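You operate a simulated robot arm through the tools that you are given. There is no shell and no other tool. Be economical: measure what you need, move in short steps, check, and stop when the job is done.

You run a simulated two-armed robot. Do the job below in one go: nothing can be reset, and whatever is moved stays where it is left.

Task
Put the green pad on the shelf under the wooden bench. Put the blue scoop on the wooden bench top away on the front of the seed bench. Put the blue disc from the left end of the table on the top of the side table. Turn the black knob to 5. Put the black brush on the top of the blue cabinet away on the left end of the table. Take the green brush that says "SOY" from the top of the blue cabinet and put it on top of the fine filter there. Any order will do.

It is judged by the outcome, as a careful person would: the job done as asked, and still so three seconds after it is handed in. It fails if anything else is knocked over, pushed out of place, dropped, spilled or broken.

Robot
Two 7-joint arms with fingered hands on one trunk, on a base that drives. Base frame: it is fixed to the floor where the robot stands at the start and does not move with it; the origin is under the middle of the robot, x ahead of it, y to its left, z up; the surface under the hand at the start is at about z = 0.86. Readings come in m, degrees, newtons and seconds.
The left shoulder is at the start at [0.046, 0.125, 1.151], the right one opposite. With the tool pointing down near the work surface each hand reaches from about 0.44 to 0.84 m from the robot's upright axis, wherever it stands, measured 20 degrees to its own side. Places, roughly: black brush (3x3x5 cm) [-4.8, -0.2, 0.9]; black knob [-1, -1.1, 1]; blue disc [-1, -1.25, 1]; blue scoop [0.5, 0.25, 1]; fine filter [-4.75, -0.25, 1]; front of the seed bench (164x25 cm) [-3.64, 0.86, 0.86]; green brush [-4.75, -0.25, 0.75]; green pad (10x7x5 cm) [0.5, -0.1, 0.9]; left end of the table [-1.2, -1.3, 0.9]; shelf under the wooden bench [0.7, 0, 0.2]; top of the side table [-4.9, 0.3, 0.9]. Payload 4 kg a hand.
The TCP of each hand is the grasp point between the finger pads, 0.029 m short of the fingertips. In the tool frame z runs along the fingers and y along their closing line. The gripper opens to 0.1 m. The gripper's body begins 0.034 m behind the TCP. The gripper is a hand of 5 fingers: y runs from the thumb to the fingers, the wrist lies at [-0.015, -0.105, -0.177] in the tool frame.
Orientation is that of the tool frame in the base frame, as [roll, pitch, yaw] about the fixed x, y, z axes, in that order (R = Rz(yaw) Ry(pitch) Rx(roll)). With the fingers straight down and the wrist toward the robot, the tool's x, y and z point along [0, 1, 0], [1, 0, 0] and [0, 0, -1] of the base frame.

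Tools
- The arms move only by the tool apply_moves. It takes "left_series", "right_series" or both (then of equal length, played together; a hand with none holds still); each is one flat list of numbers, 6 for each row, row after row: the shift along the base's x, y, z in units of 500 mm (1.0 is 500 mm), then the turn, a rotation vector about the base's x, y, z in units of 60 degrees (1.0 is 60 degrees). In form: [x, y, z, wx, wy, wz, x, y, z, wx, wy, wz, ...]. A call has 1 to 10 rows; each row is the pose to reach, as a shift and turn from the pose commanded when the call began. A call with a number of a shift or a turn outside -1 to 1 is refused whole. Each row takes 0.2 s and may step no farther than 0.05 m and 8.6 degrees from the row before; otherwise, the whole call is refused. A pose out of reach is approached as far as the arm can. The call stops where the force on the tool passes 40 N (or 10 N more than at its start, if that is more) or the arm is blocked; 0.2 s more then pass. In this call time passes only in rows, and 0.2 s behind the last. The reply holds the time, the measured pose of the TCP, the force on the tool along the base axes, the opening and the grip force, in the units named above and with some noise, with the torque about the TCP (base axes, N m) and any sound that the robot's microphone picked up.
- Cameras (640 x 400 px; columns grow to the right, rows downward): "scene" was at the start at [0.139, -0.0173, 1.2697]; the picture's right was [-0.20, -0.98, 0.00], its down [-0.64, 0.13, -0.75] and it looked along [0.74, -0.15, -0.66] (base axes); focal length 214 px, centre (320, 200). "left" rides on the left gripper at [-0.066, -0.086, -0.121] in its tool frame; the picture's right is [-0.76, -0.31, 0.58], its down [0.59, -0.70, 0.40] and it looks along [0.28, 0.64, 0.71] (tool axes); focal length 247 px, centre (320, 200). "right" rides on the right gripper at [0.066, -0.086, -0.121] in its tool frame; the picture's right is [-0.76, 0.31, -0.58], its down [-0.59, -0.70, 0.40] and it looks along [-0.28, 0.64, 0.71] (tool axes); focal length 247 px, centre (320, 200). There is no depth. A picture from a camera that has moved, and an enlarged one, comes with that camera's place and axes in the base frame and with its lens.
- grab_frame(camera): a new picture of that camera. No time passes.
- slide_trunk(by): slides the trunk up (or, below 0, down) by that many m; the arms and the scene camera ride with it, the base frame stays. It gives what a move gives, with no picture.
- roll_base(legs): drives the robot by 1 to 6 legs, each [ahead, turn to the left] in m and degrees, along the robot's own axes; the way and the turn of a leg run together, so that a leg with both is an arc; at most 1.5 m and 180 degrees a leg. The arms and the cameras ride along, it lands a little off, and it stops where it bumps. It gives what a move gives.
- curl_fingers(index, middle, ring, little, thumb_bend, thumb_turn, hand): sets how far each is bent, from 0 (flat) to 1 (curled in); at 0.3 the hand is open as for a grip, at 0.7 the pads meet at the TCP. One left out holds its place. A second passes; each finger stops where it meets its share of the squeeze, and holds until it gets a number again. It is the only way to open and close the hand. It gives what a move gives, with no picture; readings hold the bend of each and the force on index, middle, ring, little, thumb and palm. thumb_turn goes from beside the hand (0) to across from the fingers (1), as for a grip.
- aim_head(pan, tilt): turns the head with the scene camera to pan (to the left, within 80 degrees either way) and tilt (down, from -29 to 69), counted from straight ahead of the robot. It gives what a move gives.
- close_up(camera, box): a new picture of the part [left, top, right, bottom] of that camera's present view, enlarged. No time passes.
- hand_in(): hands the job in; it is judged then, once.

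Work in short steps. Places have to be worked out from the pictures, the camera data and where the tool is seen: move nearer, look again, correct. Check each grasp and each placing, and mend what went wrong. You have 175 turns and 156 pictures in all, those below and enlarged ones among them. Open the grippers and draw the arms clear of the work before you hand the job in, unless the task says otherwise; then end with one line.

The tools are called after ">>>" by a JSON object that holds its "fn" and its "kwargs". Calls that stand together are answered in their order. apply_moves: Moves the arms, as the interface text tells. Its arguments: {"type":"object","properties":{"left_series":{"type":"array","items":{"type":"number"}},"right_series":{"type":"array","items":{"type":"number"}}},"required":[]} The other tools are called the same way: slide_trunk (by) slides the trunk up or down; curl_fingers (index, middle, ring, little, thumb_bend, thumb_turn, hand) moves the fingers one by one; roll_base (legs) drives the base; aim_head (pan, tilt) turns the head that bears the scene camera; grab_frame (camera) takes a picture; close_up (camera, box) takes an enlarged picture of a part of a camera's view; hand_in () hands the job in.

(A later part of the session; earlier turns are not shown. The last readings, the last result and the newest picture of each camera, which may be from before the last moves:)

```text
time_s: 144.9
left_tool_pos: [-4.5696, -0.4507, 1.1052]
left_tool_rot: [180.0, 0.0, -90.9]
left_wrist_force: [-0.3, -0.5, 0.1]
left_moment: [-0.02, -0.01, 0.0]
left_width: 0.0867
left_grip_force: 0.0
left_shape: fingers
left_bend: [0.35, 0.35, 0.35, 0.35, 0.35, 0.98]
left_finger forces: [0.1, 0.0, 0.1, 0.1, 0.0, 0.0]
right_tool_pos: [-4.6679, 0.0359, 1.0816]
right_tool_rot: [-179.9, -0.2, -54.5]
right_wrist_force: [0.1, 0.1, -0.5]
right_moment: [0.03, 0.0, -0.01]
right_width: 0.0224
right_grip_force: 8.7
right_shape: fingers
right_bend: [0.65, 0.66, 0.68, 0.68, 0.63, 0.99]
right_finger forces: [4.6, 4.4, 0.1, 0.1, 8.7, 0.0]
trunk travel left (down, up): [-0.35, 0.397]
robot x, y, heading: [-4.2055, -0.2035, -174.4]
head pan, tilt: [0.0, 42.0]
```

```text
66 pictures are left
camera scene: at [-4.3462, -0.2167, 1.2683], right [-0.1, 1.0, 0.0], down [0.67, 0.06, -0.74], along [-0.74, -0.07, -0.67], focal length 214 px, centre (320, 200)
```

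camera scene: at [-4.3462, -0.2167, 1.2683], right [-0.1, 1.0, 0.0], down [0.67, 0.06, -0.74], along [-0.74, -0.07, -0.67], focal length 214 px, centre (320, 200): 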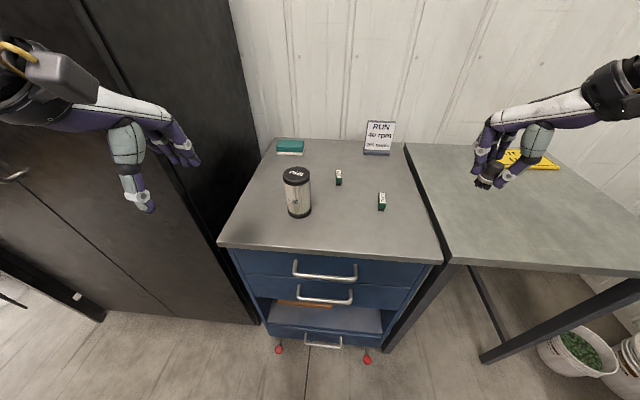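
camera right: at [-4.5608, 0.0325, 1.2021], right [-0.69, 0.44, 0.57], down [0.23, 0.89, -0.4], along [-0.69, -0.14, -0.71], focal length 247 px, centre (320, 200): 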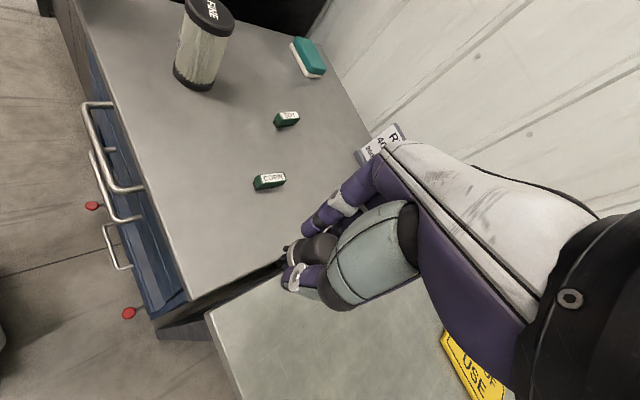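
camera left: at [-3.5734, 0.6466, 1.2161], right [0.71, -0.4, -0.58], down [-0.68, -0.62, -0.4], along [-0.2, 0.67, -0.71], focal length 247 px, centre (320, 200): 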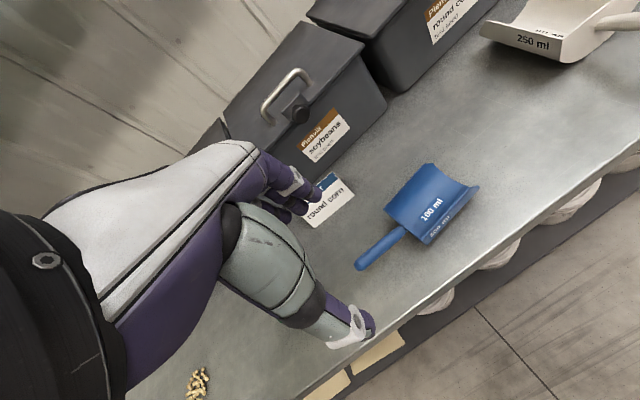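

The black brush is held. I turn the base 15° to the right so the SOY brush and the filter lie on the left hand's side.

>>> {"fn": "roll_base", "kwargs": {"legs": [[0, -15]]}}

>>> {"fn": "apply_moves", "kwargs": {"left_series": [0.02, -0.02, 0.02, 0, 0, -0.13, 0.04, -0.02, 0.02, 0, 0, -0.26, 0.04, -0.02, 0.02, 0, 0, -0.39, 0.04, -0.02, 0.02, 0, 0, -0.52, 0.02, -0.02, 0.02, 0, 0, -0.65, 0, -0.02, 0.02, 0, 0, -0.78, 0, -0.02, 0.02, 0, 0, -0.91]}}

>>> {"fn": "close_up", "kwargs": {"camera": "scene", "box": [200, 110, 360, 210]}}

>>> {"fn": "grab_frame", "kwargs": {"camera": "left"}}

```text
time_s: 146.2
left_tool_pos: [-4.622, -0.3462, 1.1046]
left_tool_rot: [180.0, 0.1, -106.0]
left_wrist_force: [-0.2, 0.0, -0.3]
left_moment: [0.03, 0.01, 0.01]
left_width: 0.0867
left_grip_force: 0.0
left_shape: fingers
left_bend: [0.35, 0.35, 0.35, 0.35, 0.35, 0.98]
left_finger forces: [0.0, 0.0, 0.1, 0.1, 0.0, 0.1]
right_tool_pos: [-4.5911, 0.1461, 1.0812]
right_tool_rot: [-179.9, -0.1, -69.8]
right_wrist_force: [0.3, 0.7, 0.0]
right_moment: [-0.01, 0.0, -0.01]
right_width: 0.0224
right_grip_force: 9.4
right_shape: fingers
right_bend: [0.65, 0.66, 0.68, 0.68, 0.63, 0.99]
right_finger forces: [4.5, 4.5, 0.0, 0.0, 8.9, 0.0]
trunk travel left (down, up): [-0.35, 0.397]
robot x, y, heading: [-4.2054, -0.202, 170.4]
head pan, tilt: [0.0, 42.0]
```

```text
time_s: 147.8
left_tool_pos: [-4.6221, -0.3565, 1.1144]
left_tool_rot: [-180.0, 0.0, -160.7]
left_wrist_force: [0.0, -0.2, 0.4]
left_moment: [0.0, 0.01, -0.01]
left_width: 0.0866
left_grip_force: 0.1
left_shape: fingers
left_bend: [0.35, 0.35, 0.35, 0.35, 0.35, 0.98]
left_finger forces: [0.1, 0.1, 0.0, 0.0, 0.0, 0.0]
right_tool_pos: [-4.5921, 0.146, 1.0829]
right_tool_rot: [-179.9, -0.1, -69.6]
right_wrist_force: [0.0, 0.1, -0.6]
right_moment: [0.0, -0.01, 0.0]
right_width: 0.0224
right_grip_force: 8.8
right_shape: fingers
right_bend: [0.65, 0.66, 0.68, 0.68, 0.63, 0.99]
right_finger forces: [4.6, 4.5, 0.0, 0.0, 8.8, 0.1]
trunk travel left (down, up): [-0.35, 0.397]
robot x, y, heading: [-4.2042, -0.202, 170.5]
head pan, tilt: [0.0, 42.0]
```

```text
4.00 times, centred on (280, 160) of scene
camera zoom: at [-4.3454, -0.1808, 1.2682], right [0.17, 0.99, 0.0], down [0.66, -0.11, -0.74], along [-0.73, 0.12, -0.67], focal length 858 px, centre (480, 360)
```

zoom: 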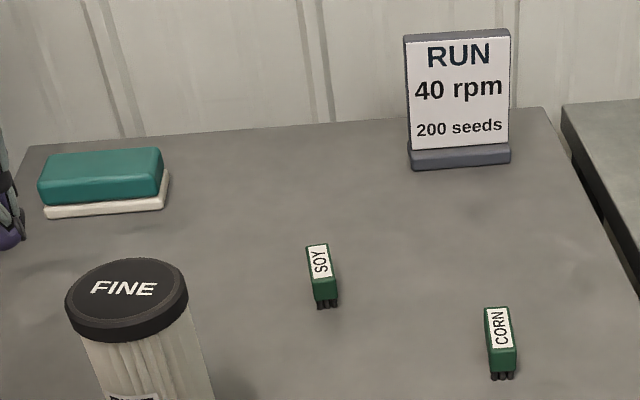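

```text
64 pictures are left
camera left: at [-4.5323, -0.4156, 1.2363], right [0.82, -0.04, -0.58], down [-0.32, -0.86, -0.4], along [-0.48, 0.51, -0.71], focal length 247 px, centre (320, 200)
```

left: 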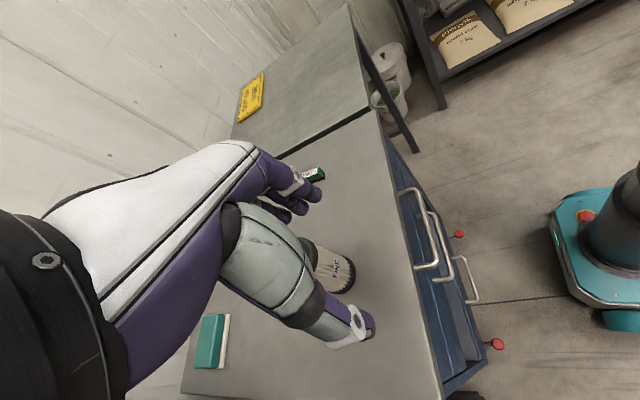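

SOY confirmed at (-4.887, -0.214). I bring the left hand over it with closing line along y.

>>> {"fn": "apply_moves", "kwargs": {"left_series": [-0.08, 0.04, 0, 0, 0, -0.1, -0.16, 0.08, 0, 0, 0, -0.2, -0.24, 0.12, 0, 0, 0, -0.3, -0.32, 0.16, 0, 0, 0, -0.4, -0.4, 0.2, 0, 0, 0, -0.4, -0.46, 0.24, 0, 0, 0, -0.4, -0.53, 0.285, 0, 0, 0, -0.4, -0.53, 0.285, -0.08, 0, 0, -0.4, -0.53, 0.285, -0.16, 0, 0, -0.4]}}

>>> {"fn": "grab_frame", "kwargs": {"camera": "left"}}

>>> {"fn": "close_up", "kwargs": {"camera": "scene", "box": [200, 110, 360, 210]}}

```text
time_s: 149.8
left_tool_pos: [-4.8876, -0.2139, 1.0352]
left_tool_rot: [-180.0, 0.0, 175.4]
left_wrist_force: [-0.3, 0.0, -0.2]
left_moment: [0.0, 0.01, -0.01]
left_width: 0.0867
left_grip_force: 0.0
left_shape: fingers
left_bend: [0.35, 0.35, 0.35, 0.35, 0.35, 0.98]
left_finger forces: [0.1, 0.1, 0.0, 0.0, 0.0, 0.1]
right_tool_pos: [-4.5912, 0.1472, 1.0804]
right_tool_rot: [-179.9, -0.1, -69.8]
right_wrist_force: [-1.0, 0.6, -0.6]
right_moment: [-0.01, 0.0, 0.03]
right_width: 0.0222
right_grip_force: 8.7
right_shape: fingers
right_bend: [0.65, 0.66, 0.68, 0.68, 0.63, 0.99]
right_finger forces: [4.6, 4.5, 0.0, 0.0, 8.9, 0.1]
trunk travel left (down, up): [-0.35, 0.397]
robot x, y, heading: [-4.2065, -0.2031, 170.4]
head pan, tilt: [0.0, 42.0]
```

```text
63 pictures are left
camera left: at [-4.8284, -0.3042, 1.1555], right [0.73, -0.37, -0.58], down [-0.64, -0.65, -0.4], along [-0.23, 0.66, -0.71], focal length 247 px, centre (320, 200)
```

left: 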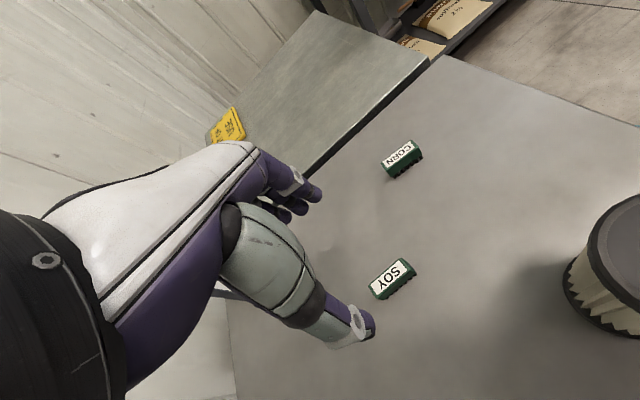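

```text
4.00 times, centred on (280, 160) of scene
camera zoom: at [-4.3455, -0.1803, 1.2681], right [0.17, 0.99, 0.0], down [0.66, -0.11, -0.74], along [-0.73, 0.12, -0.67], focal length 858 px, centre (480, 360)
```

zoom: 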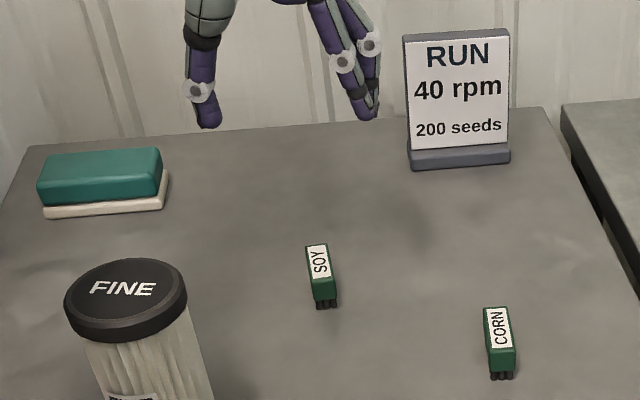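

SOY is right below (offset <0.5 cm). I descend to z≈0.90 in steps.

>>> {"fn": "apply_moves", "kwargs": {"left_series": [0, 0.004, -0.09, 0, 0, 0, 0, 0.006, -0.17, 0, 0, 0, 0, 0.006, -0.22, 0, 0, 0]}}

>>> {"fn": "close_up", "kwargs": {"camera": "left", "box": [220, 150, 460, 350]}}

>>> {"fn": "close_up", "kwargs": {"camera": "scene", "box": [200, 110, 360, 210]}}

```text
time_s: 150.6
left_tool_pos: [-4.8859, -0.2114, 0.9253]
left_tool_rot: [180.0, 0.0, 175.6]
left_wrist_force: [-0.8, -0.9, -0.5]
left_moment: [-0.02, 0.01, -0.01]
left_width: 0.0865
left_grip_force: 0.0
left_shape: fingers
left_bend: [0.35, 0.35, 0.35, 0.35, 0.35, 0.98]
left_finger forces: [0.0, 0.0, 0.0, 0.0, 0.1, 0.1]
right_tool_pos: [-4.5922, 0.1456, 1.0818]
right_tool_rot: [-179.9, -0.1, -69.6]
right_wrist_force: [0.5, 0.2, -1.2]
right_moment: [0.02, 0.02, -0.02]
right_width: 0.0223
right_grip_force: 8.7
right_shape: fingers
right_bend: [0.65, 0.66, 0.68, 0.68, 0.63, 0.99]
right_finger forces: [4.6, 4.5, 0.0, 0.0, 8.8, 0.0]
trunk travel left (down, up): [-0.35, 0.397]
robot x, y, heading: [-4.207, -0.2061, 170.3]
head pan, tilt: [0.0, 42.0]
```

```text
2.00 times, centred on (340, 250) of left
camera zoom: at [-4.8282, -0.302, 1.0459], right [0.73, -0.37, -0.58], down [-0.64, -0.65, -0.4], along [-0.23, 0.66, -0.71], focal length 494 px, centre (280, 100)
```

zoom: 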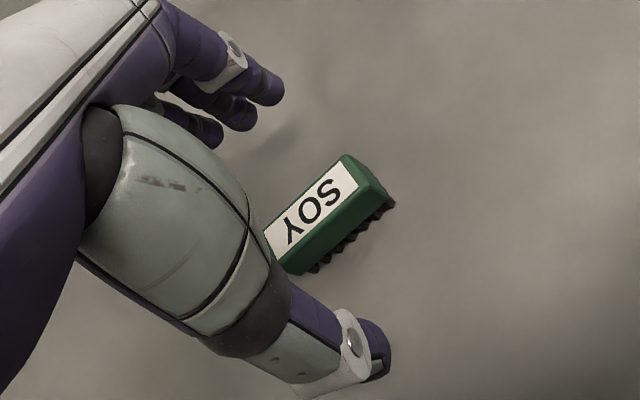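

```text
4.00 times, centred on (280, 160) of scene
camera zoom: at [-4.3455, -0.1807, 1.2682], right [0.17, 0.99, 0.0], down [0.66, -0.11, -0.74], along [-0.73, 0.12, -0.67], focal length 858 px, centre (480, 360)
```

zoom: 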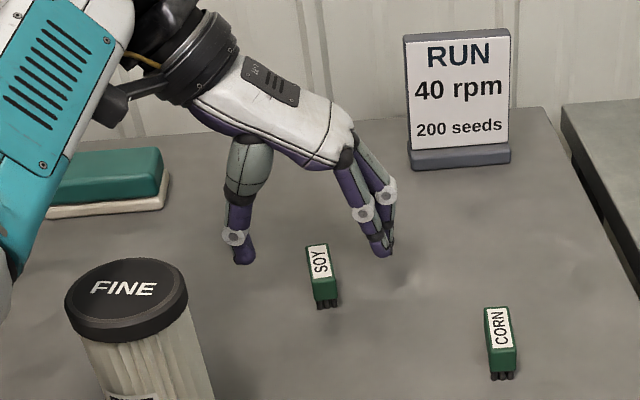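

SOY sits right where the thumb and index will meet. Last 2.5 cm down, then close gently.

>>> {"fn": "apply_moves", "kwargs": {"left_series": [0, 0, -0.03, 0, 0, 0, 0, 0, -0.052, 0, 0, 0]}}

>>> {"fn": "curl_fingers", "kwargs": {"hand": "left", "index": 0.69, "middle": 0.69, "ring": 0.69, "little": 0.6, "thumb_bend": 0.69}}

>>> {"fn": "close_up", "kwargs": {"camera": "left", "box": [220, 150, 460, 350]}}

>>> {"fn": "close_up", "kwargs": {"camera": "scene", "box": [200, 110, 360, 210]}}

```text
time_s: 151.2
left_tool_pos: [-4.886, -0.2113, 0.8972]
left_tool_rot: [-180.0, 0.0, 175.4]
left_wrist_force: [0.2, -0.4, -0.5]
left_moment: [0.03, 0.02, -0.06]
left_width: 0.0865
left_grip_force: 0.1
left_shape: fingers
left_bend: [0.35, 0.35, 0.35, 0.35, 0.35, 0.98]
left_finger forces: [0.1, 0.1, 0.0, 0.0, 0.0, 0.0]
right_tool_pos: [-4.5916, 0.1468, 1.0821]
right_tool_rot: [-179.9, -0.2, -69.6]
right_wrist_force: [1.1, 0.0, -0.4]
right_moment: [-0.02, 0.0, 0.01]
right_width: 0.0224
right_grip_force: 9.2
right_shape: fingers
right_bend: [0.65, 0.66, 0.68, 0.68, 0.63, 0.99]
right_finger forces: [4.6, 4.5, 0.0, 0.1, 8.8, 0.1]
trunk travel left (down, up): [-0.35, 0.397]
robot x, y, heading: [-4.2041, -0.2001, 170.1]
head pan, tilt: [0.0, 42.0]
```

```text
time_s: 152.2
left_tool_pos: [-4.8873, -0.2117, 0.8989]
left_tool_rot: [179.9, 0.0, 175.4]
left_wrist_force: [0.4, -0.1, 0.0]
left_moment: [0.02, -0.01, -0.02]
left_width: 0.0147
left_grip_force: 4.3
left_shape: fingers
left_bend: [0.66, 0.67, 0.69, 0.6, 0.65, 0.97]
left_finger forces: [2.8, 1.3, 0.1, 0.1, 4.3, 0.1]
right_tool_pos: [-4.5917, 0.1461, 1.0822]
right_tool_rot: [-180.0, -0.1, -69.6]
right_wrist_force: [0.4, 0.5, 0.0]
right_moment: [-0.05, -0.02, -0.01]
right_width: 0.0222
right_grip_force: 9.3
right_shape: fingers
right_bend: [0.65, 0.66, 0.68, 0.68, 0.63, 0.99]
right_finger forces: [4.7, 4.5, 0.1, 0.1, 8.9, 0.0]
trunk travel left (down, up): [-0.35, 0.397]
robot x, y, heading: [-4.2068, -0.2027, 170.3]
head pan, tilt: [0.0, 42.0]
```

```text
2.00 times, centred on (340, 250) of left
camera zoom: at [-4.8282, -0.3017, 1.0203], right [0.73, -0.37, -0.58], down [-0.64, -0.65, -0.4], along [-0.23, 0.66, -0.71], focal length 494 px, centre (280, 100)
```

zoom: 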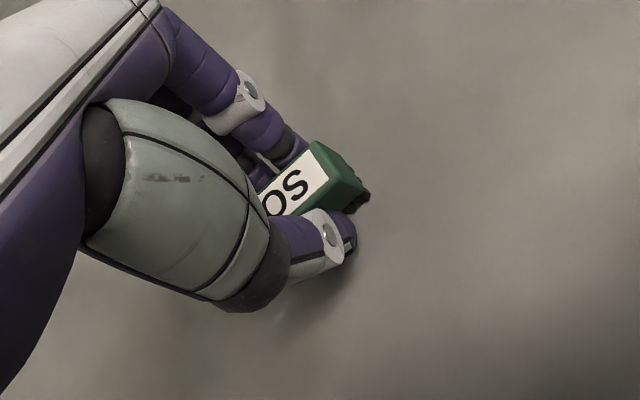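

```text
4.00 times, centred on (280, 160) of scene
camera zoom: at [-4.3453, -0.1807, 1.2682], right [0.17, 0.99, 0.0], down [0.66, -0.11, -0.74], along [-0.73, 0.12, -0.67], focal length 858 px, centre (480, 360)
```

zoom: 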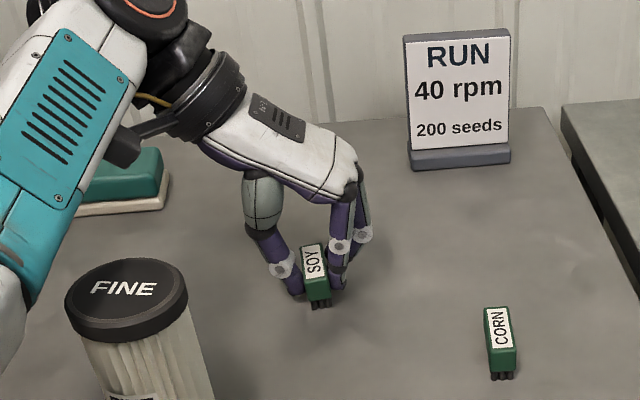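

A clean grip. I squeeze a touch more and lift to z≈1.07.

>>> {"fn": "curl_fingers", "kwargs": {"hand": "left", "index": 0.71, "middle": 0.72, "thumb_bend": 0.71}}

>>> {"fn": "apply_moves", "kwargs": {"left_series": [0, 0, 0.05, 0, 0, 0, 0, 0, 0.12, 0, 0, 0, 0, 0, 0.2, 0, 0, 0, 0, 0, 0.28, 0, 0, 0, 0, 0, 0.35, 0, 0, 0]}}

>>> {"fn": "close_up", "kwargs": {"camera": "left", "box": [220, 150, 460, 350]}}

>>> {"fn": "grab_frame", "kwargs": {"camera": "scene"}}

```text
time_s: 153.2
left_tool_pos: [-4.8854, -0.212, 0.8986]
left_tool_rot: [180.0, 0.0, 175.4]
left_wrist_force: [-0.3, -1.2, 1.8]
left_moment: [0.02, 0.01, -0.02]
left_width: 0.0141
left_grip_force: 6.4
left_shape: fingers
left_bend: [0.66, 0.68, 0.69, 0.6, 0.66, 0.97]
left_finger forces: [3.9, 2.4, 0.0, 0.1, 6.6, 0.0]
right_tool_pos: [-4.5917, 0.1466, 1.0809]
right_tool_rot: [-179.8, 0.0, -69.7]
right_wrist_force: [-0.5, 0.3, -0.9]
right_moment: [-0.02, 0.01, -0.04]
right_width: 0.0224
right_grip_force: 8.8
right_shape: fingers
right_bend: [0.65, 0.66, 0.68, 0.68, 0.63, 0.99]
right_finger forces: [4.6, 4.4, 0.0, 0.1, 8.8, 0.1]
trunk travel left (down, up): [-0.35, 0.397]
robot x, y, heading: [-4.2043, -0.2023, 170.2]
head pan, tilt: [0.0, 42.0]
```

```text
time_s: 154.4
left_tool_pos: [-4.8863, -0.2115, 1.0729]
left_tool_rot: [-179.9, 0.1, 175.5]
left_wrist_force: [0.6, -0.2, -0.4]
left_moment: [0.0, 0.01, -0.02]
left_width: 0.0142
left_grip_force: 6.9
left_shape: fingers
left_bend: [0.66, 0.68, 0.69, 0.6, 0.66, 0.96]
left_finger forces: [4.0, 2.4, 0.1, 0.0, 6.5, 0.1]
right_tool_pos: [-4.5921, 0.1457, 1.0813]
right_tool_rot: [-179.9, -0.1, -69.7]
right_wrist_force: [0.4, 0.0, -1.1]
right_moment: [0.02, 0.01, -0.01]
right_width: 0.0224
right_grip_force: 8.7
right_shape: fingers
right_bend: [0.65, 0.66, 0.68, 0.68, 0.63, 0.99]
right_finger forces: [4.6, 4.5, 0.0, 0.0, 8.9, 0.1]
trunk travel left (down, up): [-0.35, 0.397]
robot x, y, heading: [-4.2072, -0.202, 170.0]
head pan, tilt: [0.0, 42.0]
```

```text
2.00 times, centred on (340, 250) of left
camera zoom: at [-4.8282, -0.3015, 1.1956], right [0.73, -0.37, -0.58], down [-0.64, -0.65, -0.4], along [-0.23, 0.66, -0.71], focal length 494 px, centre (280, 100)
```

zoom: 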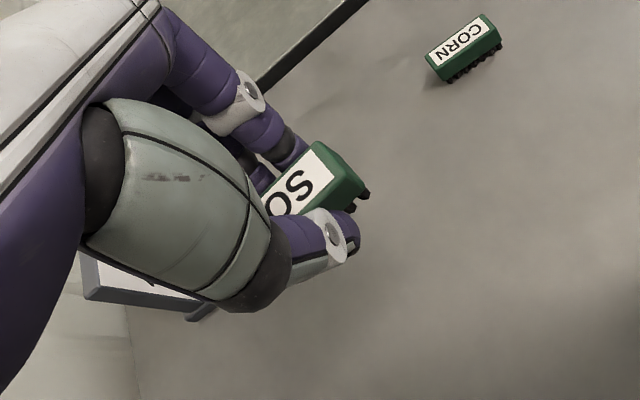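

```text
56 pictures are left
camera scene: at [-4.3449, -0.1805, 1.2683], right [0.17, 0.99, 0.0], down [0.66, -0.11, -0.74], along [-0.73, 0.12, -0.67], focal length 214 px, centre (320, 200)
```

scene: 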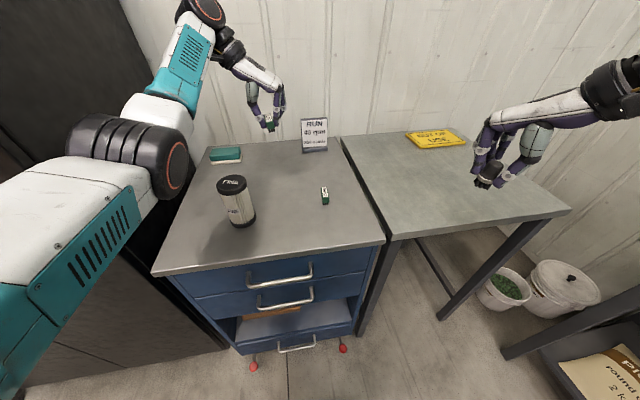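

SOY is held straight. Filter top centre triangulates to (-4.749, -0.312, 0.978). I move over it at the present height and verify.

>>> {"fn": "apply_moves", "kwargs": {"left_series": [0.07, -0.05, 0, 0, 0, 0, 0.14, -0.1, 0, 0, 0, 0, 0.21, -0.15, 0, 0, 0, 0, 0.274, -0.201, 0, 0, 0, 0, 0.274, -0.201, -0.03, 0, 0, 0]}}

>>> {"fn": "grab_frame", "kwargs": {"camera": "left"}}

>>> {"fn": "close_up", "kwargs": {"camera": "scene", "box": [150, 110, 310, 210]}}

```text
time_s: 155.6
left_tool_pos: [-4.7492, -0.3117, 1.0575]
left_tool_rot: [180.0, 0.1, 175.4]
left_wrist_force: [0.7, -0.1, -0.6]
left_moment: [0.02, 0.01, 0.0]
left_width: 0.0143
left_grip_force: 6.3
left_shape: fingers
left_bend: [0.66, 0.68, 0.69, 0.6, 0.66, 0.96]
left_finger forces: [3.8, 2.5, 0.0, 0.0, 6.4, 0.1]
right_tool_pos: [-4.5917, 0.1463, 1.0805]
right_tool_rot: [-179.9, -0.1, -69.8]
right_wrist_force: [0.6, 0.4, -0.4]
right_moment: [0.04, -0.01, -0.03]
right_width: 0.0223
right_grip_force: 8.7
right_shape: fingers
right_bend: [0.65, 0.66, 0.68, 0.68, 0.63, 0.99]
right_finger forces: [4.6, 4.5, 0.1, 0.1, 8.8, 0.1]
trunk travel left (down, up): [-0.35, 0.397]
robot x, y, heading: [-4.2054, -0.201, 170.2]
head pan, tilt: [0.0, 42.0]
```

```text
55 pictures are left
camera left: at [-4.6911, -0.4014, 1.1795], right [0.73, -0.37, -0.58], down [-0.64, -0.65, -0.4], along [-0.23, 0.66, -0.71], focal length 247 px, centre (320, 200)
```

left: 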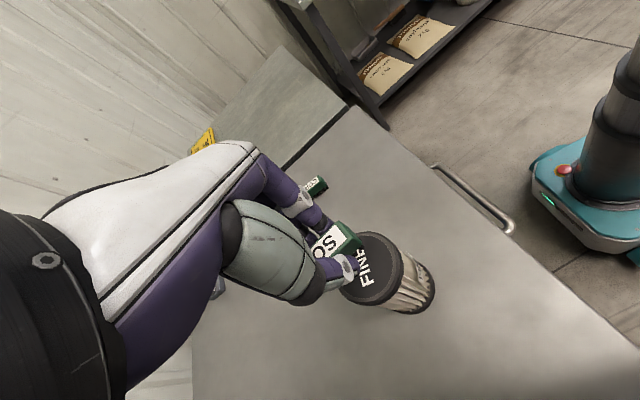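

```text
4.00 times, centred on (230, 160) of scene
camera zoom: at [-4.3456, -0.1806, 1.2681], right [0.17, 0.99, 0.0], down [0.66, -0.11, -0.74], along [-0.73, 0.12, -0.67], focal length 858 px, centre (680, 360)
```

zoom: 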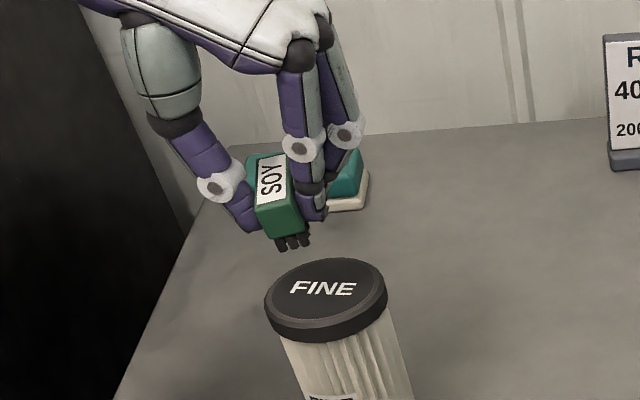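

Predictions match: brush is right above the cap's centre. I lower it slowly onto the cap.

>>> {"fn": "apply_moves", "kwargs": {"left_series": [0, 0, -0.03, 0, 0, 0, 0, 0, -0.055, 0, 0, 0, 0, 0, -0.07, 0, 0, 0]}}

>>> {"fn": "close_up", "kwargs": {"camera": "scene", "box": [150, 110, 310, 210]}}

```text
time_s: 156.4
left_tool_pos: [-4.7494, -0.3108, 1.0227]
left_tool_rot: [179.9, 0.0, 175.4]
left_wrist_force: [0.4, -0.4, 0.5]
left_moment: [0.0, -0.01, 0.01]
left_width: 0.014
left_grip_force: 6.2
left_shape: fingers
left_bend: [0.66, 0.68, 0.69, 0.6, 0.66, 0.96]
left_finger forces: [3.9, 2.3, 0.1, 0.1, 6.4, 0.0]
right_tool_pos: [-4.5912, 0.1464, 1.0817]
right_tool_rot: [-180.0, 0.0, -69.5]
right_wrist_force: [-0.9, 0.2, 0.0]
right_moment: [-0.01, 0.0, 0.02]
right_width: 0.0226
right_grip_force: 8.4
right_shape: fingers
right_bend: [0.65, 0.66, 0.68, 0.68, 0.63, 0.99]
right_finger forces: [4.7, 4.5, 0.1, 0.0, 8.9, 0.0]
trunk travel left (down, up): [-0.35, 0.397]
robot x, y, heading: [-4.2045, -0.2017, 170.5]
head pan, tilt: [0.0, 42.0]
```

```text
4.00 times, centred on (230, 160) of scene
camera zoom: at [-4.3453, -0.1808, 1.2682], right [0.17, 0.99, 0.0], down [0.66, -0.11, -0.74], along [-0.73, 0.12, -0.67], focal length 858 px, centre (680, 360)
```

zoom: 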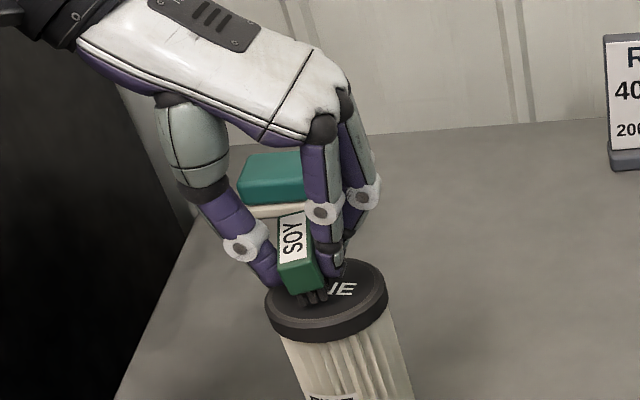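

Nearly touching. A few more millimetres until the force shows contact.

>>> {"fn": "apply_moves", "kwargs": {"left_series": [0, 0.002, -0.006, 0, 0, 0, 0, 0.002, -0.01, 0, 0, 0]}}

>>> {"fn": "close_up", "kwargs": {"camera": "left", "box": [260, 180, 460, 320]}}

```text
time_s: 157.0
left_tool_pos: [-4.7494, -0.3096, 1.0182]
left_tool_rot: [179.9, 0.0, 175.4]
left_wrist_force: [-0.4, 0.9, 3.8]
left_moment: [-0.04, -0.01, 0.02]
left_width: 0.0141
left_grip_force: 7.5
left_shape: fingers
left_bend: [0.66, 0.68, 0.69, 0.6, 0.66, 0.96]
left_finger forces: [4.6, 2.6, 0.1, 0.1, 6.8, 0.1]
right_tool_pos: [-4.5914, 0.1464, 1.0813]
right_tool_rot: [-179.8, -0.1, -69.7]
right_wrist_force: [-0.3, -0.2, -0.1]
right_moment: [0.0, 0.01, 0.04]
right_width: 0.0226
right_grip_force: 8.7
right_shape: fingers
right_bend: [0.65, 0.66, 0.68, 0.68, 0.63, 0.99]
right_finger forces: [4.6, 4.5, 0.1, 0.0, 8.9, 0.1]
trunk travel left (down, up): [-0.35, 0.397]
robot x, y, heading: [-4.205, -0.2027, 170.5]
head pan, tilt: [0.0, 42.0]
```

```text
2.86 times, centred on (360, 250) of left
camera zoom: at [-4.6913, -0.4005, 1.1404], right [0.73, -0.37, -0.58], down [-0.64, -0.65, -0.4], along [-0.23, 0.66, -0.71], focal length 706 px, centre (206, 57)
```

zoom: 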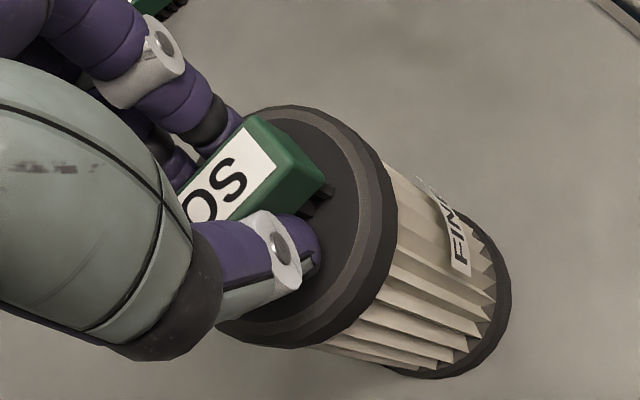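

Contact (3.8 N), brush near the cap's centre. I open gently in two steps, then lift straight up.

>>> {"fn": "curl_fingers", "kwargs": {"hand": "left", "index": 0.58, "middle": 0.58, "ring": 0.55, "little": 0.5, "thumb_bend": 0.58}}

>>> {"fn": "apply_moves", "kwargs": {"left_series": [0, 0, 0.02, 0, 0, 0, 0, 0, 0.06, 0, 0, 0, 0, 0, 0.14, 0, 0, 0, 0, 0, 0.22, 0, 0, 0]}}

>>> {"fn": "close_up", "kwargs": {"camera": "scene", "box": [150, 110, 310, 210]}}

```text
time_s: 158.0
left_tool_pos: [-4.7502, -0.3104, 1.019]
left_tool_rot: [180.0, 0.1, 175.4]
left_wrist_force: [-0.5, 0.8, 0.5]
left_moment: [0.02, 0.05, 0.04]
left_width: 0.0325
left_grip_force: 0.0
left_shape: fingers
left_bend: [0.57, 0.57, 0.55, 0.5, 0.57, 0.97]
left_finger forces: [0.1, 0.1, 0.0, 0.0, 0.1, 0.1]
right_tool_pos: [-4.5918, 0.1458, 1.0812]
right_tool_rot: [-179.9, -0.1, -69.7]
right_wrist_force: [-0.8, -0.1, -0.7]
right_moment: [0.0, 0.02, 0.0]
right_width: 0.0224
right_grip_force: 8.5
right_shape: fingers
right_bend: [0.65, 0.66, 0.68, 0.68, 0.63, 0.99]
right_finger forces: [4.6, 4.5, 0.1, 0.0, 8.8, 0.0]
trunk travel left (down, up): [-0.35, 0.397]
robot x, y, heading: [-4.2043, -0.2023, 170.2]
head pan, tilt: [0.0, 42.0]
```

```text
time_s: 159.0
left_tool_pos: [-4.7488, -0.3095, 1.1286]
left_tool_rot: [-180.0, 0.1, 175.4]
left_wrist_force: [0.7, -0.4, 0.1]
left_moment: [0.01, 0.05, 0.0]
left_width: 0.0325
left_grip_force: 0.2
left_shape: fingers
left_bend: [0.57, 0.57, 0.55, 0.5, 0.57, 0.98]
left_finger forces: [0.0, 0.0, 0.0, 0.1, 0.0, 0.0]
right_tool_pos: [-4.5916, 0.1468, 1.0815]
right_tool_rot: [-179.9, -0.1, -69.6]
right_wrist_force: [0.4, -0.3, -0.1]
right_moment: [0.0, -0.02, 0.01]
right_width: 0.0225
right_grip_force: 8.9
right_shape: fingers
right_bend: [0.65, 0.66, 0.68, 0.68, 0.63, 0.99]
right_finger forces: [4.7, 4.5, 0.0, 0.0, 8.8, 0.0]
trunk travel left (down, up): [-0.35, 0.397]
robot x, y, heading: [-4.2047, -0.2026, 170.5]
head pan, tilt: [0.0, 42.0]
```

```text
4.00 times, centred on (230, 160) of scene
camera zoom: at [-4.3449, -0.1805, 1.2683], right [0.17, 0.99, 0.0], down [0.66, -0.11, -0.74], along [-0.73, 0.12, -0.67], focal length 858 px, centre (680, 360)
```

zoom: 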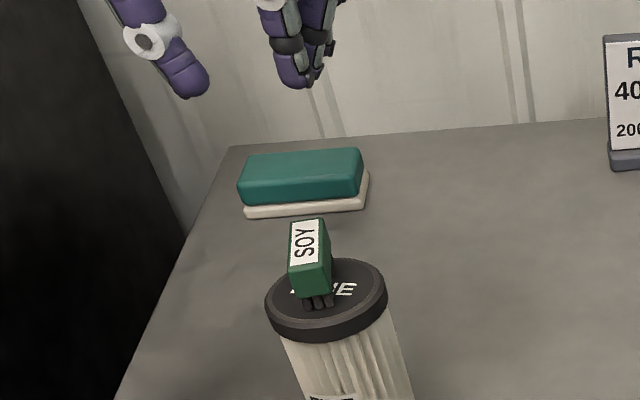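

SOY stands on the fine filter. I back away, turn around, and look along the aisle toward the table.

>>> {"fn": "roll_base", "kwargs": {"legs": [[-0.5, 0], [0, -164]]}}

>>> {"fn": "aim_head", "kwargs": {"pan": 0, "tilt": 25}}

>>> {"fn": "grab_frame", "kwargs": {"camera": "scene"}}

```text
time_s: 162.7
left_tool_pos: [-4.2587, -0.3693, 1.1295]
left_tool_rot: [179.9, 0.1, 172.8]
left_wrist_force: [-0.5, -0.3, -0.7]
left_moment: [0.0, 0.01, 0.04]
left_width: 0.0322
left_grip_force: 0.2
left_shape: fingers
left_bend: [0.57, 0.57, 0.55, 0.5, 0.57, 0.98]
left_finger forces: [0.0, 0.1, 0.0, 0.0, 0.0, 0.0]
right_tool_pos: [-4.0792, 0.0792, 1.0816]
right_tool_rot: [-179.9, -0.2, -72.5]
right_wrist_force: [-0.4, -0.5, -0.4]
right_moment: [0.01, -0.02, -0.01]
right_width: 0.0224
right_grip_force: 8.7
right_shape: fingers
right_bend: [0.65, 0.66, 0.68, 0.68, 0.63, 0.99]
right_finger forces: [4.6, 4.5, 0.0, 0.1, 8.8, 0.1]
trunk travel left (down, up): [-0.35, 0.397]
robot x, y, heading: [-3.7096, -0.2877, 167.8]
head pan, tilt: [0.0, 42.0]
stopped in leg 2: the robot was blocked; the commanded pose is now the measured one
```

```text
time_s: 163.5
left_tool_pos: [-4.2583, -0.369, 1.1285]
left_tool_rot: [-180.0, 0.0, 172.8]
left_wrist_force: [-0.3, -0.4, 0.1]
left_moment: [0.02, 0.01, 0.02]
left_width: 0.0326
left_grip_force: 0.0
left_shape: fingers
left_bend: [0.57, 0.57, 0.55, 0.5, 0.57, 0.98]
left_finger forces: [0.0, 0.0, 0.1, 0.1, 0.0, 0.1]
right_tool_pos: [-4.0792, 0.0803, 1.0806]
right_tool_rot: [-179.8, -0.1, -72.4]
right_wrist_force: [-0.2, 0.1, -0.5]
right_moment: [-0.01, 0.0, 0.02]
right_width: 0.0226
right_grip_force: 8.7
right_shape: fingers
right_bend: [0.65, 0.66, 0.68, 0.68, 0.63, 0.99]
right_finger forces: [4.6, 4.6, 0.0, 0.1, 8.8, 0.0]
trunk travel left (down, up): [-0.35, 0.397]
robot x, y, heading: [-3.7067, -0.2904, 167.6]
head pan, tilt: [0.0, 25.0]
```

```text
50 pictures are left
camera scene: at [-3.8571, -0.2567, 1.2944], right [0.21, 0.98, 0.0], down [0.41, -0.09, -0.91], along [-0.89, 0.19, -0.42], focal length 214 px, centre (320, 200)
```

scene: 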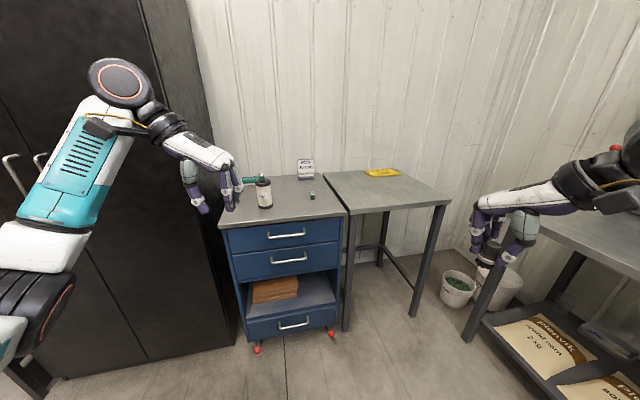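

The turn was blocked. I look to both sides to see what I touch.

>>> {"fn": "aim_head", "kwargs": {"pan": 80, "tilt": 50}}

>>> {"fn": "grab_frame", "kwargs": {"camera": "scene"}}

>>> {"fn": "aim_head", "kwargs": {"pan": -70, "tilt": 35}}

>>> {"fn": "grab_frame", "kwargs": {"camera": "scene"}}

```text
time_s: 165.1
left_tool_pos: [-4.2576, -0.3702, 1.1285]
left_tool_rot: [179.9, 0.0, 172.9]
left_wrist_force: [-0.3, -0.1, 0.1]
left_moment: [-0.03, -0.01, 0.01]
left_width: 0.0325
left_grip_force: 0.1
left_shape: fingers
left_bend: [0.57, 0.57, 0.55, 0.5, 0.57, 0.98]
left_finger forces: [0.0, 0.0, 0.0, 0.0, 0.1, 0.1]
right_tool_pos: [-4.0792, 0.08, 1.0815]
right_tool_rot: [-180.0, -0.1, -72.3]
right_wrist_force: [-0.2, 0.7, -0.4]
right_moment: [0.0, 0.02, 0.01]
right_width: 0.0223
right_grip_force: 8.4
right_shape: fingers
right_bend: [0.65, 0.66, 0.68, 0.68, 0.63, 0.99]
right_finger forces: [4.6, 4.4, 0.0, 0.0, 8.8, 0.1]
trunk travel left (down, up): [-0.35, 0.397]
robot x, y, heading: [-3.7086, -0.2884, 167.5]
head pan, tilt: [80.0, 50.0]
```

```text
49 pictures are left
camera scene: at [-3.7964, -0.3476, 1.257], right [-0.92, 0.38, 0.0], down [0.29, 0.71, -0.64], along [-0.24, -0.59, -0.77], focal length 214 px, centre (320, 200)
```

scene: 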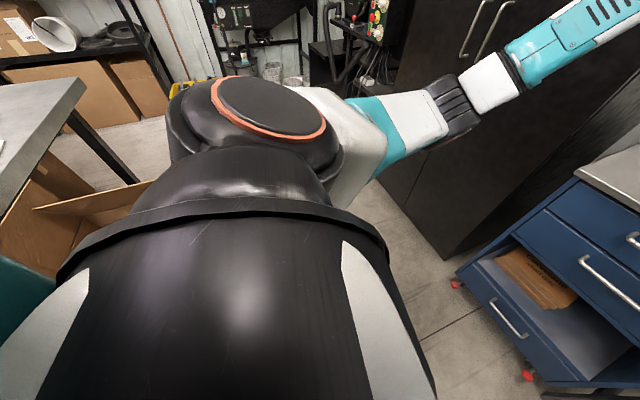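

```text
time_s: 167.4
left_tool_pos: [-4.2607, -0.3683, 1.1295]
left_tool_rot: [180.0, 0.0, 172.8]
left_wrist_force: [0.1, 0.6, -0.3]
left_moment: [0.0, 0.01, 0.0]
left_width: 0.0322
left_grip_force: 0.0
left_shape: fingers
left_bend: [0.57, 0.57, 0.55, 0.5, 0.57, 0.98]
left_finger forces: [0.1, 0.0, 0.1, 0.0, 0.0, 0.0]
right_tool_pos: [-4.0807, 0.0792, 1.0819]
right_tool_rot: [-179.9, -0.1, -72.3]
right_wrist_force: [-0.2, -0.7, -0.5]
right_moment: [-0.02, 0.02, 0.0]
right_width: 0.0224
right_grip_force: 8.8
right_shape: fingers
right_bend: [0.65, 0.66, 0.68, 0.68, 0.63, 0.99]
right_finger forces: [4.7, 4.4, 0.1, 0.0, 8.9, 0.0]
trunk travel left (down, up): [-0.35, 0.397]
robot x, y, heading: [-3.7098, -0.2913, 167.5]
head pan, tilt: [-70.0, 35.0]
```

```text
48 pictures are left
camera scene: at [-3.7789, -0.1891, 1.2787], right [0.99, 0.13, 0.0], down [0.08, -0.57, -0.82], along [-0.11, 0.81, -0.57], focal length 214 px, centre (320, 200)
```

scene: 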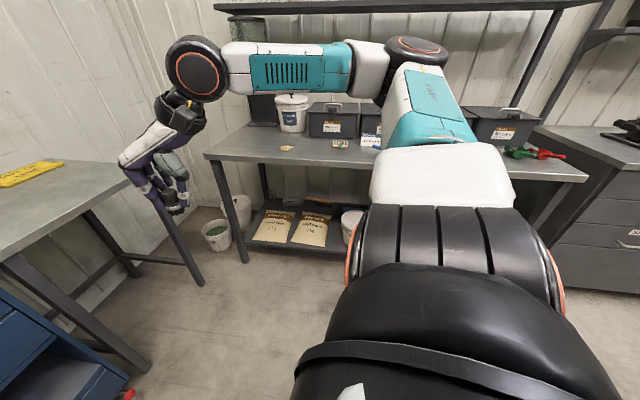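

The rear left of the base meets the cardboard box; the right is clear. I move ahead 0.25 m, away from it, and then turn right.

>>> {"fn": "roll_base", "kwargs": {"legs": [[0.25, 0], [0, -80]]}}

>>> {"fn": "roll_base", "kwargs": {"legs": [[0.2, 0], [0, -85]]}}

>>> {"fn": "aim_head", "kwargs": {"pan": 0, "tilt": 30}}

>>> {"fn": "grab_frame", "kwargs": {"camera": "scene"}}

```text
time_s: 172.8
left_tool_pos: [-4.1296, 0.2928, 1.1289]
left_tool_rot: [179.9, 0.0, 92.7]
left_wrist_force: [0.2, -0.7, -0.3]
left_moment: [-0.02, 0.03, -0.02]
left_width: 0.0324
left_grip_force: 0.1
left_shape: fingers
left_bend: [0.57, 0.57, 0.55, 0.5, 0.57, 0.98]
left_finger forces: [0.0, 0.0, 0.0, 0.0, 0.1, 0.0]
right_tool_pos: [-3.6584, 0.1939, 1.0814]
right_tool_rot: [-179.9, 0.0, -152.4]
right_wrist_force: [0.0, -0.1, -1.2]
right_moment: [0.02, 0.02, -0.02]
right_width: 0.0223
right_grip_force: 9.0
right_shape: fingers
right_bend: [0.65, 0.66, 0.68, 0.68, 0.63, 0.99]
right_finger forces: [4.5, 4.4, 0.1, 0.0, 8.5, 0.0]
trunk travel left (down, up): [-0.35, 0.397]
robot x, y, heading: [-3.9566, -0.2358, 87.7]
head pan, tilt: [-70.0, 35.0]
```

```text
time_s: 178.1
left_tool_pos: [-3.4379, 0.1856, 1.1299]
left_tool_rot: [-180.0, 0.1, 7.6]
left_wrist_force: [-0.6, 0.4, 0.0]
left_moment: [-0.04, 0.01, 0.01]
left_width: 0.0324
left_grip_force: 0.1
left_shape: fingers
left_bend: [0.57, 0.57, 0.55, 0.5, 0.57, 0.98]
left_finger forces: [0.0, 0.1, 0.0, 0.0, 0.1, 0.0]
right_tool_pos: [-3.4956, -0.2948, 1.0822]
right_tool_rot: [-179.9, -0.1, 122.4]
right_wrist_force: [-0.5, 0.0, -0.7]
right_moment: [0.04, -0.01, 0.01]
right_width: 0.0219
right_grip_force: 8.4
right_shape: fingers
right_bend: [0.65, 0.66, 0.68, 0.68, 0.63, 0.99]
right_finger forces: [4.2, 4.4, 0.0, 0.0, 8.3, 0.1]
trunk travel left (down, up): [-0.35, 0.397]
robot x, y, heading: [-3.9478, -0.0343, 2.6]
head pan, tilt: [-70.0, 35.0]
```

```text
time_s: 179.5
left_tool_pos: [-3.4368, 0.1859, 1.129]
left_tool_rot: [179.9, 0.1, 7.7]
left_wrist_force: [-0.7, -0.1, 0.3]
left_moment: [0.01, 0.0, -0.01]
left_width: 0.0325
left_grip_force: 0.0
left_shape: fingers
left_bend: [0.57, 0.57, 0.55, 0.5, 0.57, 0.98]
left_finger forces: [0.0, 0.0, 0.1, 0.0, 0.0, 0.0]
right_tool_pos: [-3.496, -0.2941, 1.0827]
right_tool_rot: [-180.0, -0.1, 122.4]
right_wrist_force: [0.9, 0.3, -0.6]
right_moment: [0.0, -0.03, -0.02]
right_width: 0.022
right_grip_force: 8.8
right_shape: fingers
right_bend: [0.65, 0.66, 0.68, 0.68, 0.63, 0.99]
right_finger forces: [4.4, 4.4, 0.0, 0.0, 8.4, 0.1]
trunk travel left (down, up): [-0.35, 0.397]
robot x, y, heading: [-3.9461, -0.0336, 2.2]
head pan, tilt: [0.0, 30.0]
```

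```text
47 pictures are left
camera scene: at [-3.8009, -0.0279, 1.2865], right [0.04, -1.0, 0.0], down [-0.5, -0.02, -0.87], along [0.86, 0.04, -0.5], focal length 214 px, centre (320, 200)
```

scene: 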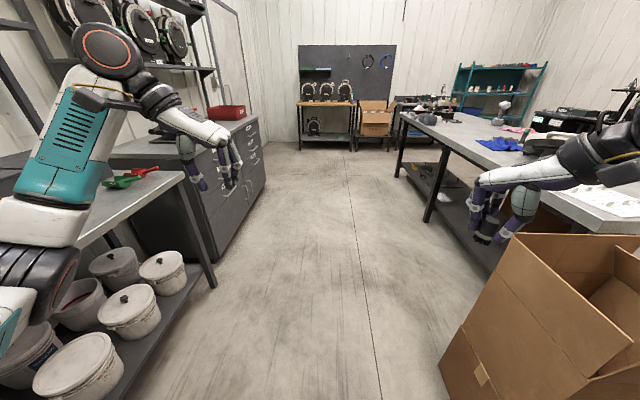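

The aisle is clear and the box is upright. I drive 2.85 m along it to about x=-1.1, then turn to face the table.

>>> {"fn": "roll_base", "kwargs": {"legs": [[0, -1.5], [1.45, 0], [1.4, 0], [0, -90]]}}

>>> {"fn": "aim_head", "kwargs": {"pan": 0, "tilt": 35}}

>>> {"fn": "grab_frame", "kwargs": {"camera": "scene"}}

```text
time_s: 197.5
left_tool_pos: [-0.8937, -0.4982, 1.1284]
left_tool_rot: [179.9, 0.1, -83.8]
left_wrist_force: [-0.5, 0.4, 0.3]
left_moment: [0.01, -0.01, -0.02]
left_width: 0.0323
left_grip_force: 0.0
left_shape: fingers
left_bend: [0.57, 0.57, 0.55, 0.5, 0.57, 0.98]
left_finger forces: [0.1, 0.0, 0.0, 0.0, 0.0, 0.0]
right_tool_pos: [-1.372, -0.4297, 1.0816]
right_tool_rot: [-179.8, -0.1, 31.2]
right_wrist_force: [0.5, 0.4, -0.4]
right_moment: [-0.01, -0.02, 0.02]
right_width: 0.0217
right_grip_force: 8.8
right_shape: fingers
right_bend: [0.65, 0.66, 0.68, 0.68, 0.63, 0.99]
right_finger forces: [4.2, 4.3, 0.1, 0.0, 8.0, 0.0]
trunk travel left (down, up): [-0.35, 0.397]
robot x, y, heading: [-1.0998, 0.0205, -88.7]
head pan, tilt: [0.0, 30.0]
```

```text
time_s: 198.2
left_tool_pos: [-0.8941, -0.4995, 1.1295]
left_tool_rot: [-180.0, 0.0, -83.6]
left_wrist_force: [-0.4, -0.6, -0.6]
left_moment: [0.04, 0.04, 0.02]
left_width: 0.0323
left_grip_force: 0.2
left_shape: fingers
left_bend: [0.57, 0.57, 0.55, 0.5, 0.57, 0.98]
left_finger forces: [0.1, 0.0, 0.0, 0.0, 0.0, 0.0]
right_tool_pos: [-1.3731, -0.4299, 1.0808]
right_tool_rot: [-179.9, -0.1, 31.3]
right_wrist_force: [0.7, -1.1, -0.4]
right_moment: [0.05, 0.01, 0.0]
right_width: 0.0217
right_grip_force: 8.4
right_shape: fingers
right_bend: [0.65, 0.66, 0.68, 0.68, 0.63, 0.99]
right_finger forces: [4.1, 4.3, 0.1, 0.0, 8.0, 0.0]
trunk travel left (down, up): [-0.35, 0.397]
robot x, y, heading: [-1.1, 0.015, -88.7]
head pan, tilt: [0.0, 35.0]
```

```text
46 pictures are left
camera scene: at [-1.0991, -0.13, 1.2787], right [-1.0, -0.02, 0.0], down [-0.01, 0.57, -0.82], along [0.02, -0.82, -0.57], focal length 214 px, centre (320, 200)
```

scene: 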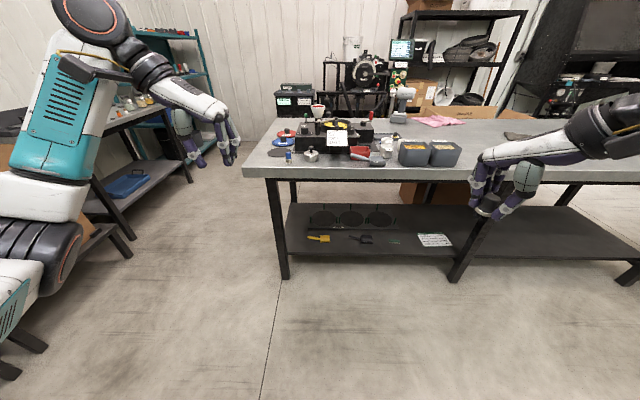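

>>> {"fn": "close_up", "kwargs": {"camera": "scene", "box": [240, 90, 480, 190]}}

```text
2.67 times, centred on (360, 140) of scene
camera zoom: at [-1.0991, -0.13, 1.2787], right [-1.0, -0.02, 0.0], down [-0.01, 0.57, -0.82], along [0.02, -0.82, -0.57], focal length 572 px, centre (213, 360)
```

zoom: 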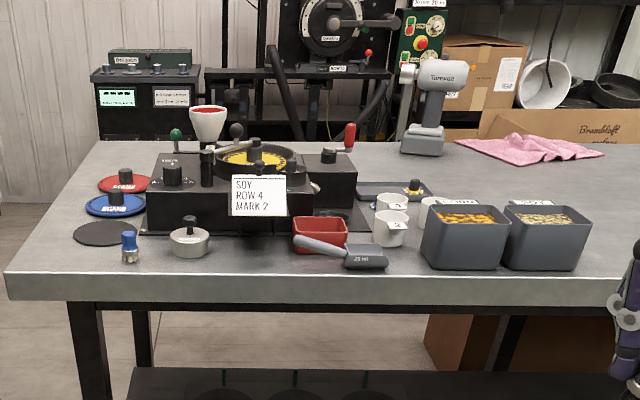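

The table's left end holds red/blue/black discs, a small blue brush, and a machine with several black knobs. I drive 0.4 m closer and enlarge the machine.

>>> {"fn": "roll_base", "kwargs": {"legs": [[0.4, 0]]}}

>>> {"fn": "aim_head", "kwargs": {"pan": 0, "tilt": 40}}

>>> {"fn": "grab_frame", "kwargs": {"camera": "scene"}}

>>> {"fn": "close_up", "kwargs": {"camera": "scene", "box": [240, 80, 400, 180]}}

```text
time_s: 200.7
left_tool_pos: [-0.8837, -0.9007, 1.1287]
left_tool_rot: [-180.0, 0.2, -83.7]
left_wrist_force: [0.3, -1.0, -0.2]
left_moment: [-0.03, -0.01, -0.02]
left_width: 0.0329
left_grip_force: 0.1
left_shape: fingers
left_bend: [0.57, 0.57, 0.55, 0.5, 0.57, 0.98]
left_finger forces: [0.0, 0.0, 0.0, 0.0, 0.0, 0.0]
right_tool_pos: [-1.3622, -0.8337, 1.0806]
right_tool_rot: [-179.9, -0.2, 31.3]
right_wrist_force: [0.6, 0.2, -1.1]
right_moment: [0.02, 0.0, 0.01]
right_width: 0.0219
right_grip_force: 8.3
right_shape: fingers
right_bend: [0.65, 0.66, 0.68, 0.68, 0.63, 0.99]
right_finger forces: [4.1, 4.5, 0.0, 0.1, 7.9, 0.0]
trunk travel left (down, up): [-0.35, 0.397]
robot x, y, heading: [-1.0946, -0.3844, -88.6]
head pan, tilt: [0.0, 35.0]
```

```text
time_s: 201.3
left_tool_pos: [-0.8839, -0.9005, 1.1297]
left_tool_rot: [-180.0, 0.1, -83.6]
left_wrist_force: [0.3, 0.1, 0.4]
left_moment: [-0.02, 0.0, 0.03]
left_width: 0.0327
left_grip_force: 0.1
left_shape: fingers
left_bend: [0.57, 0.57, 0.55, 0.5, 0.57, 0.98]
left_finger forces: [0.0, 0.0, 0.0, 0.0, 0.0, 0.0]
right_tool_pos: [-1.3621, -0.8313, 1.0827]
right_tool_rot: [-179.9, -0.1, 31.3]
right_wrist_force: [0.8, -0.8, -0.9]
right_moment: [0.02, -0.01, 0.0]
right_width: 0.0218
right_grip_force: 8.1
right_shape: fingers
right_bend: [0.65, 0.66, 0.68, 0.68, 0.63, 0.99]
right_finger forces: [4.2, 4.5, 0.0, 0.0, 8.0, 0.0]
trunk travel left (down, up): [-0.35, 0.397]
robot x, y, heading: [-1.0937, -0.3917, -88.7]
head pan, tilt: [0.0, 40.0]
```

```text
44 pictures are left
camera scene: at [-1.0901, -0.5288, 1.2712], right [-1.0, -0.02, 0.0], down [-0.01, 0.64, -0.77], along [0.02, -0.77, -0.64], focal length 214 px, centre (320, 200)
```

scene: 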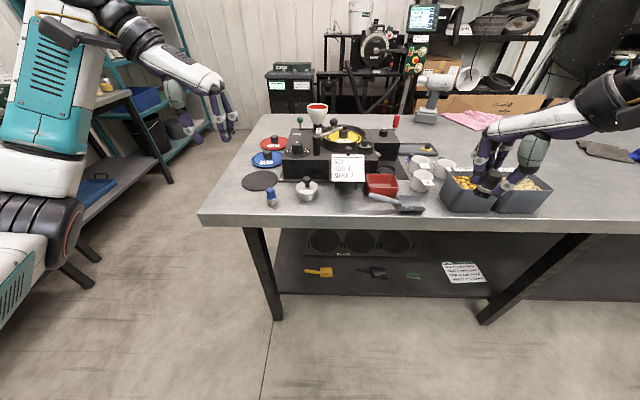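

```text
4.00 times, centred on (320, 130) of scene
camera zoom: at [-1.0901, -0.5288, 1.2712], right [-1.0, -0.02, 0.0], down [-0.01, 0.64, -0.77], along [0.02, -0.77, -0.64], focal length 858 px, centre (320, 480)
```

zoom: 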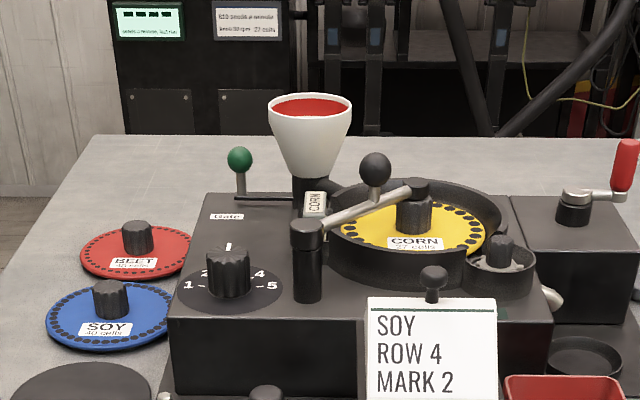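

The dial 1–5 is around the black knob on the machine's left part. I zoom in on it and on the blue "SOY" disc.

>>> {"fn": "close_up", "kwargs": {"camera": "scene", "box": [280, 135, 320, 160]}}

```text
16.00 times, centred on (300, 148) of scene
camera zoom: at [-1.0901, -0.5288, 1.2712], right [-1.0, -0.02, 0.0], down [-0.01, 0.64, -0.77], along [0.02, -0.77, -0.64], focal length 3432 px, centre (640, 1040)
```

zoom: 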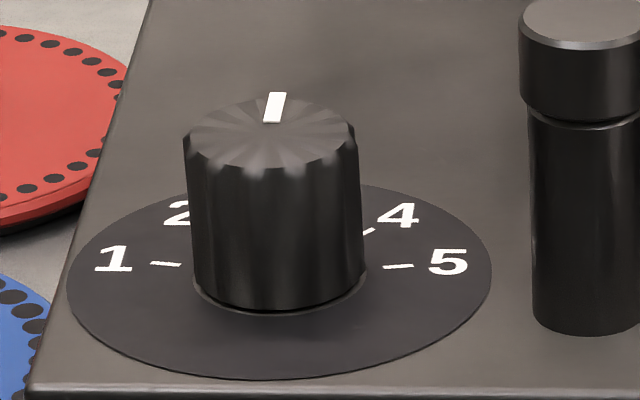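

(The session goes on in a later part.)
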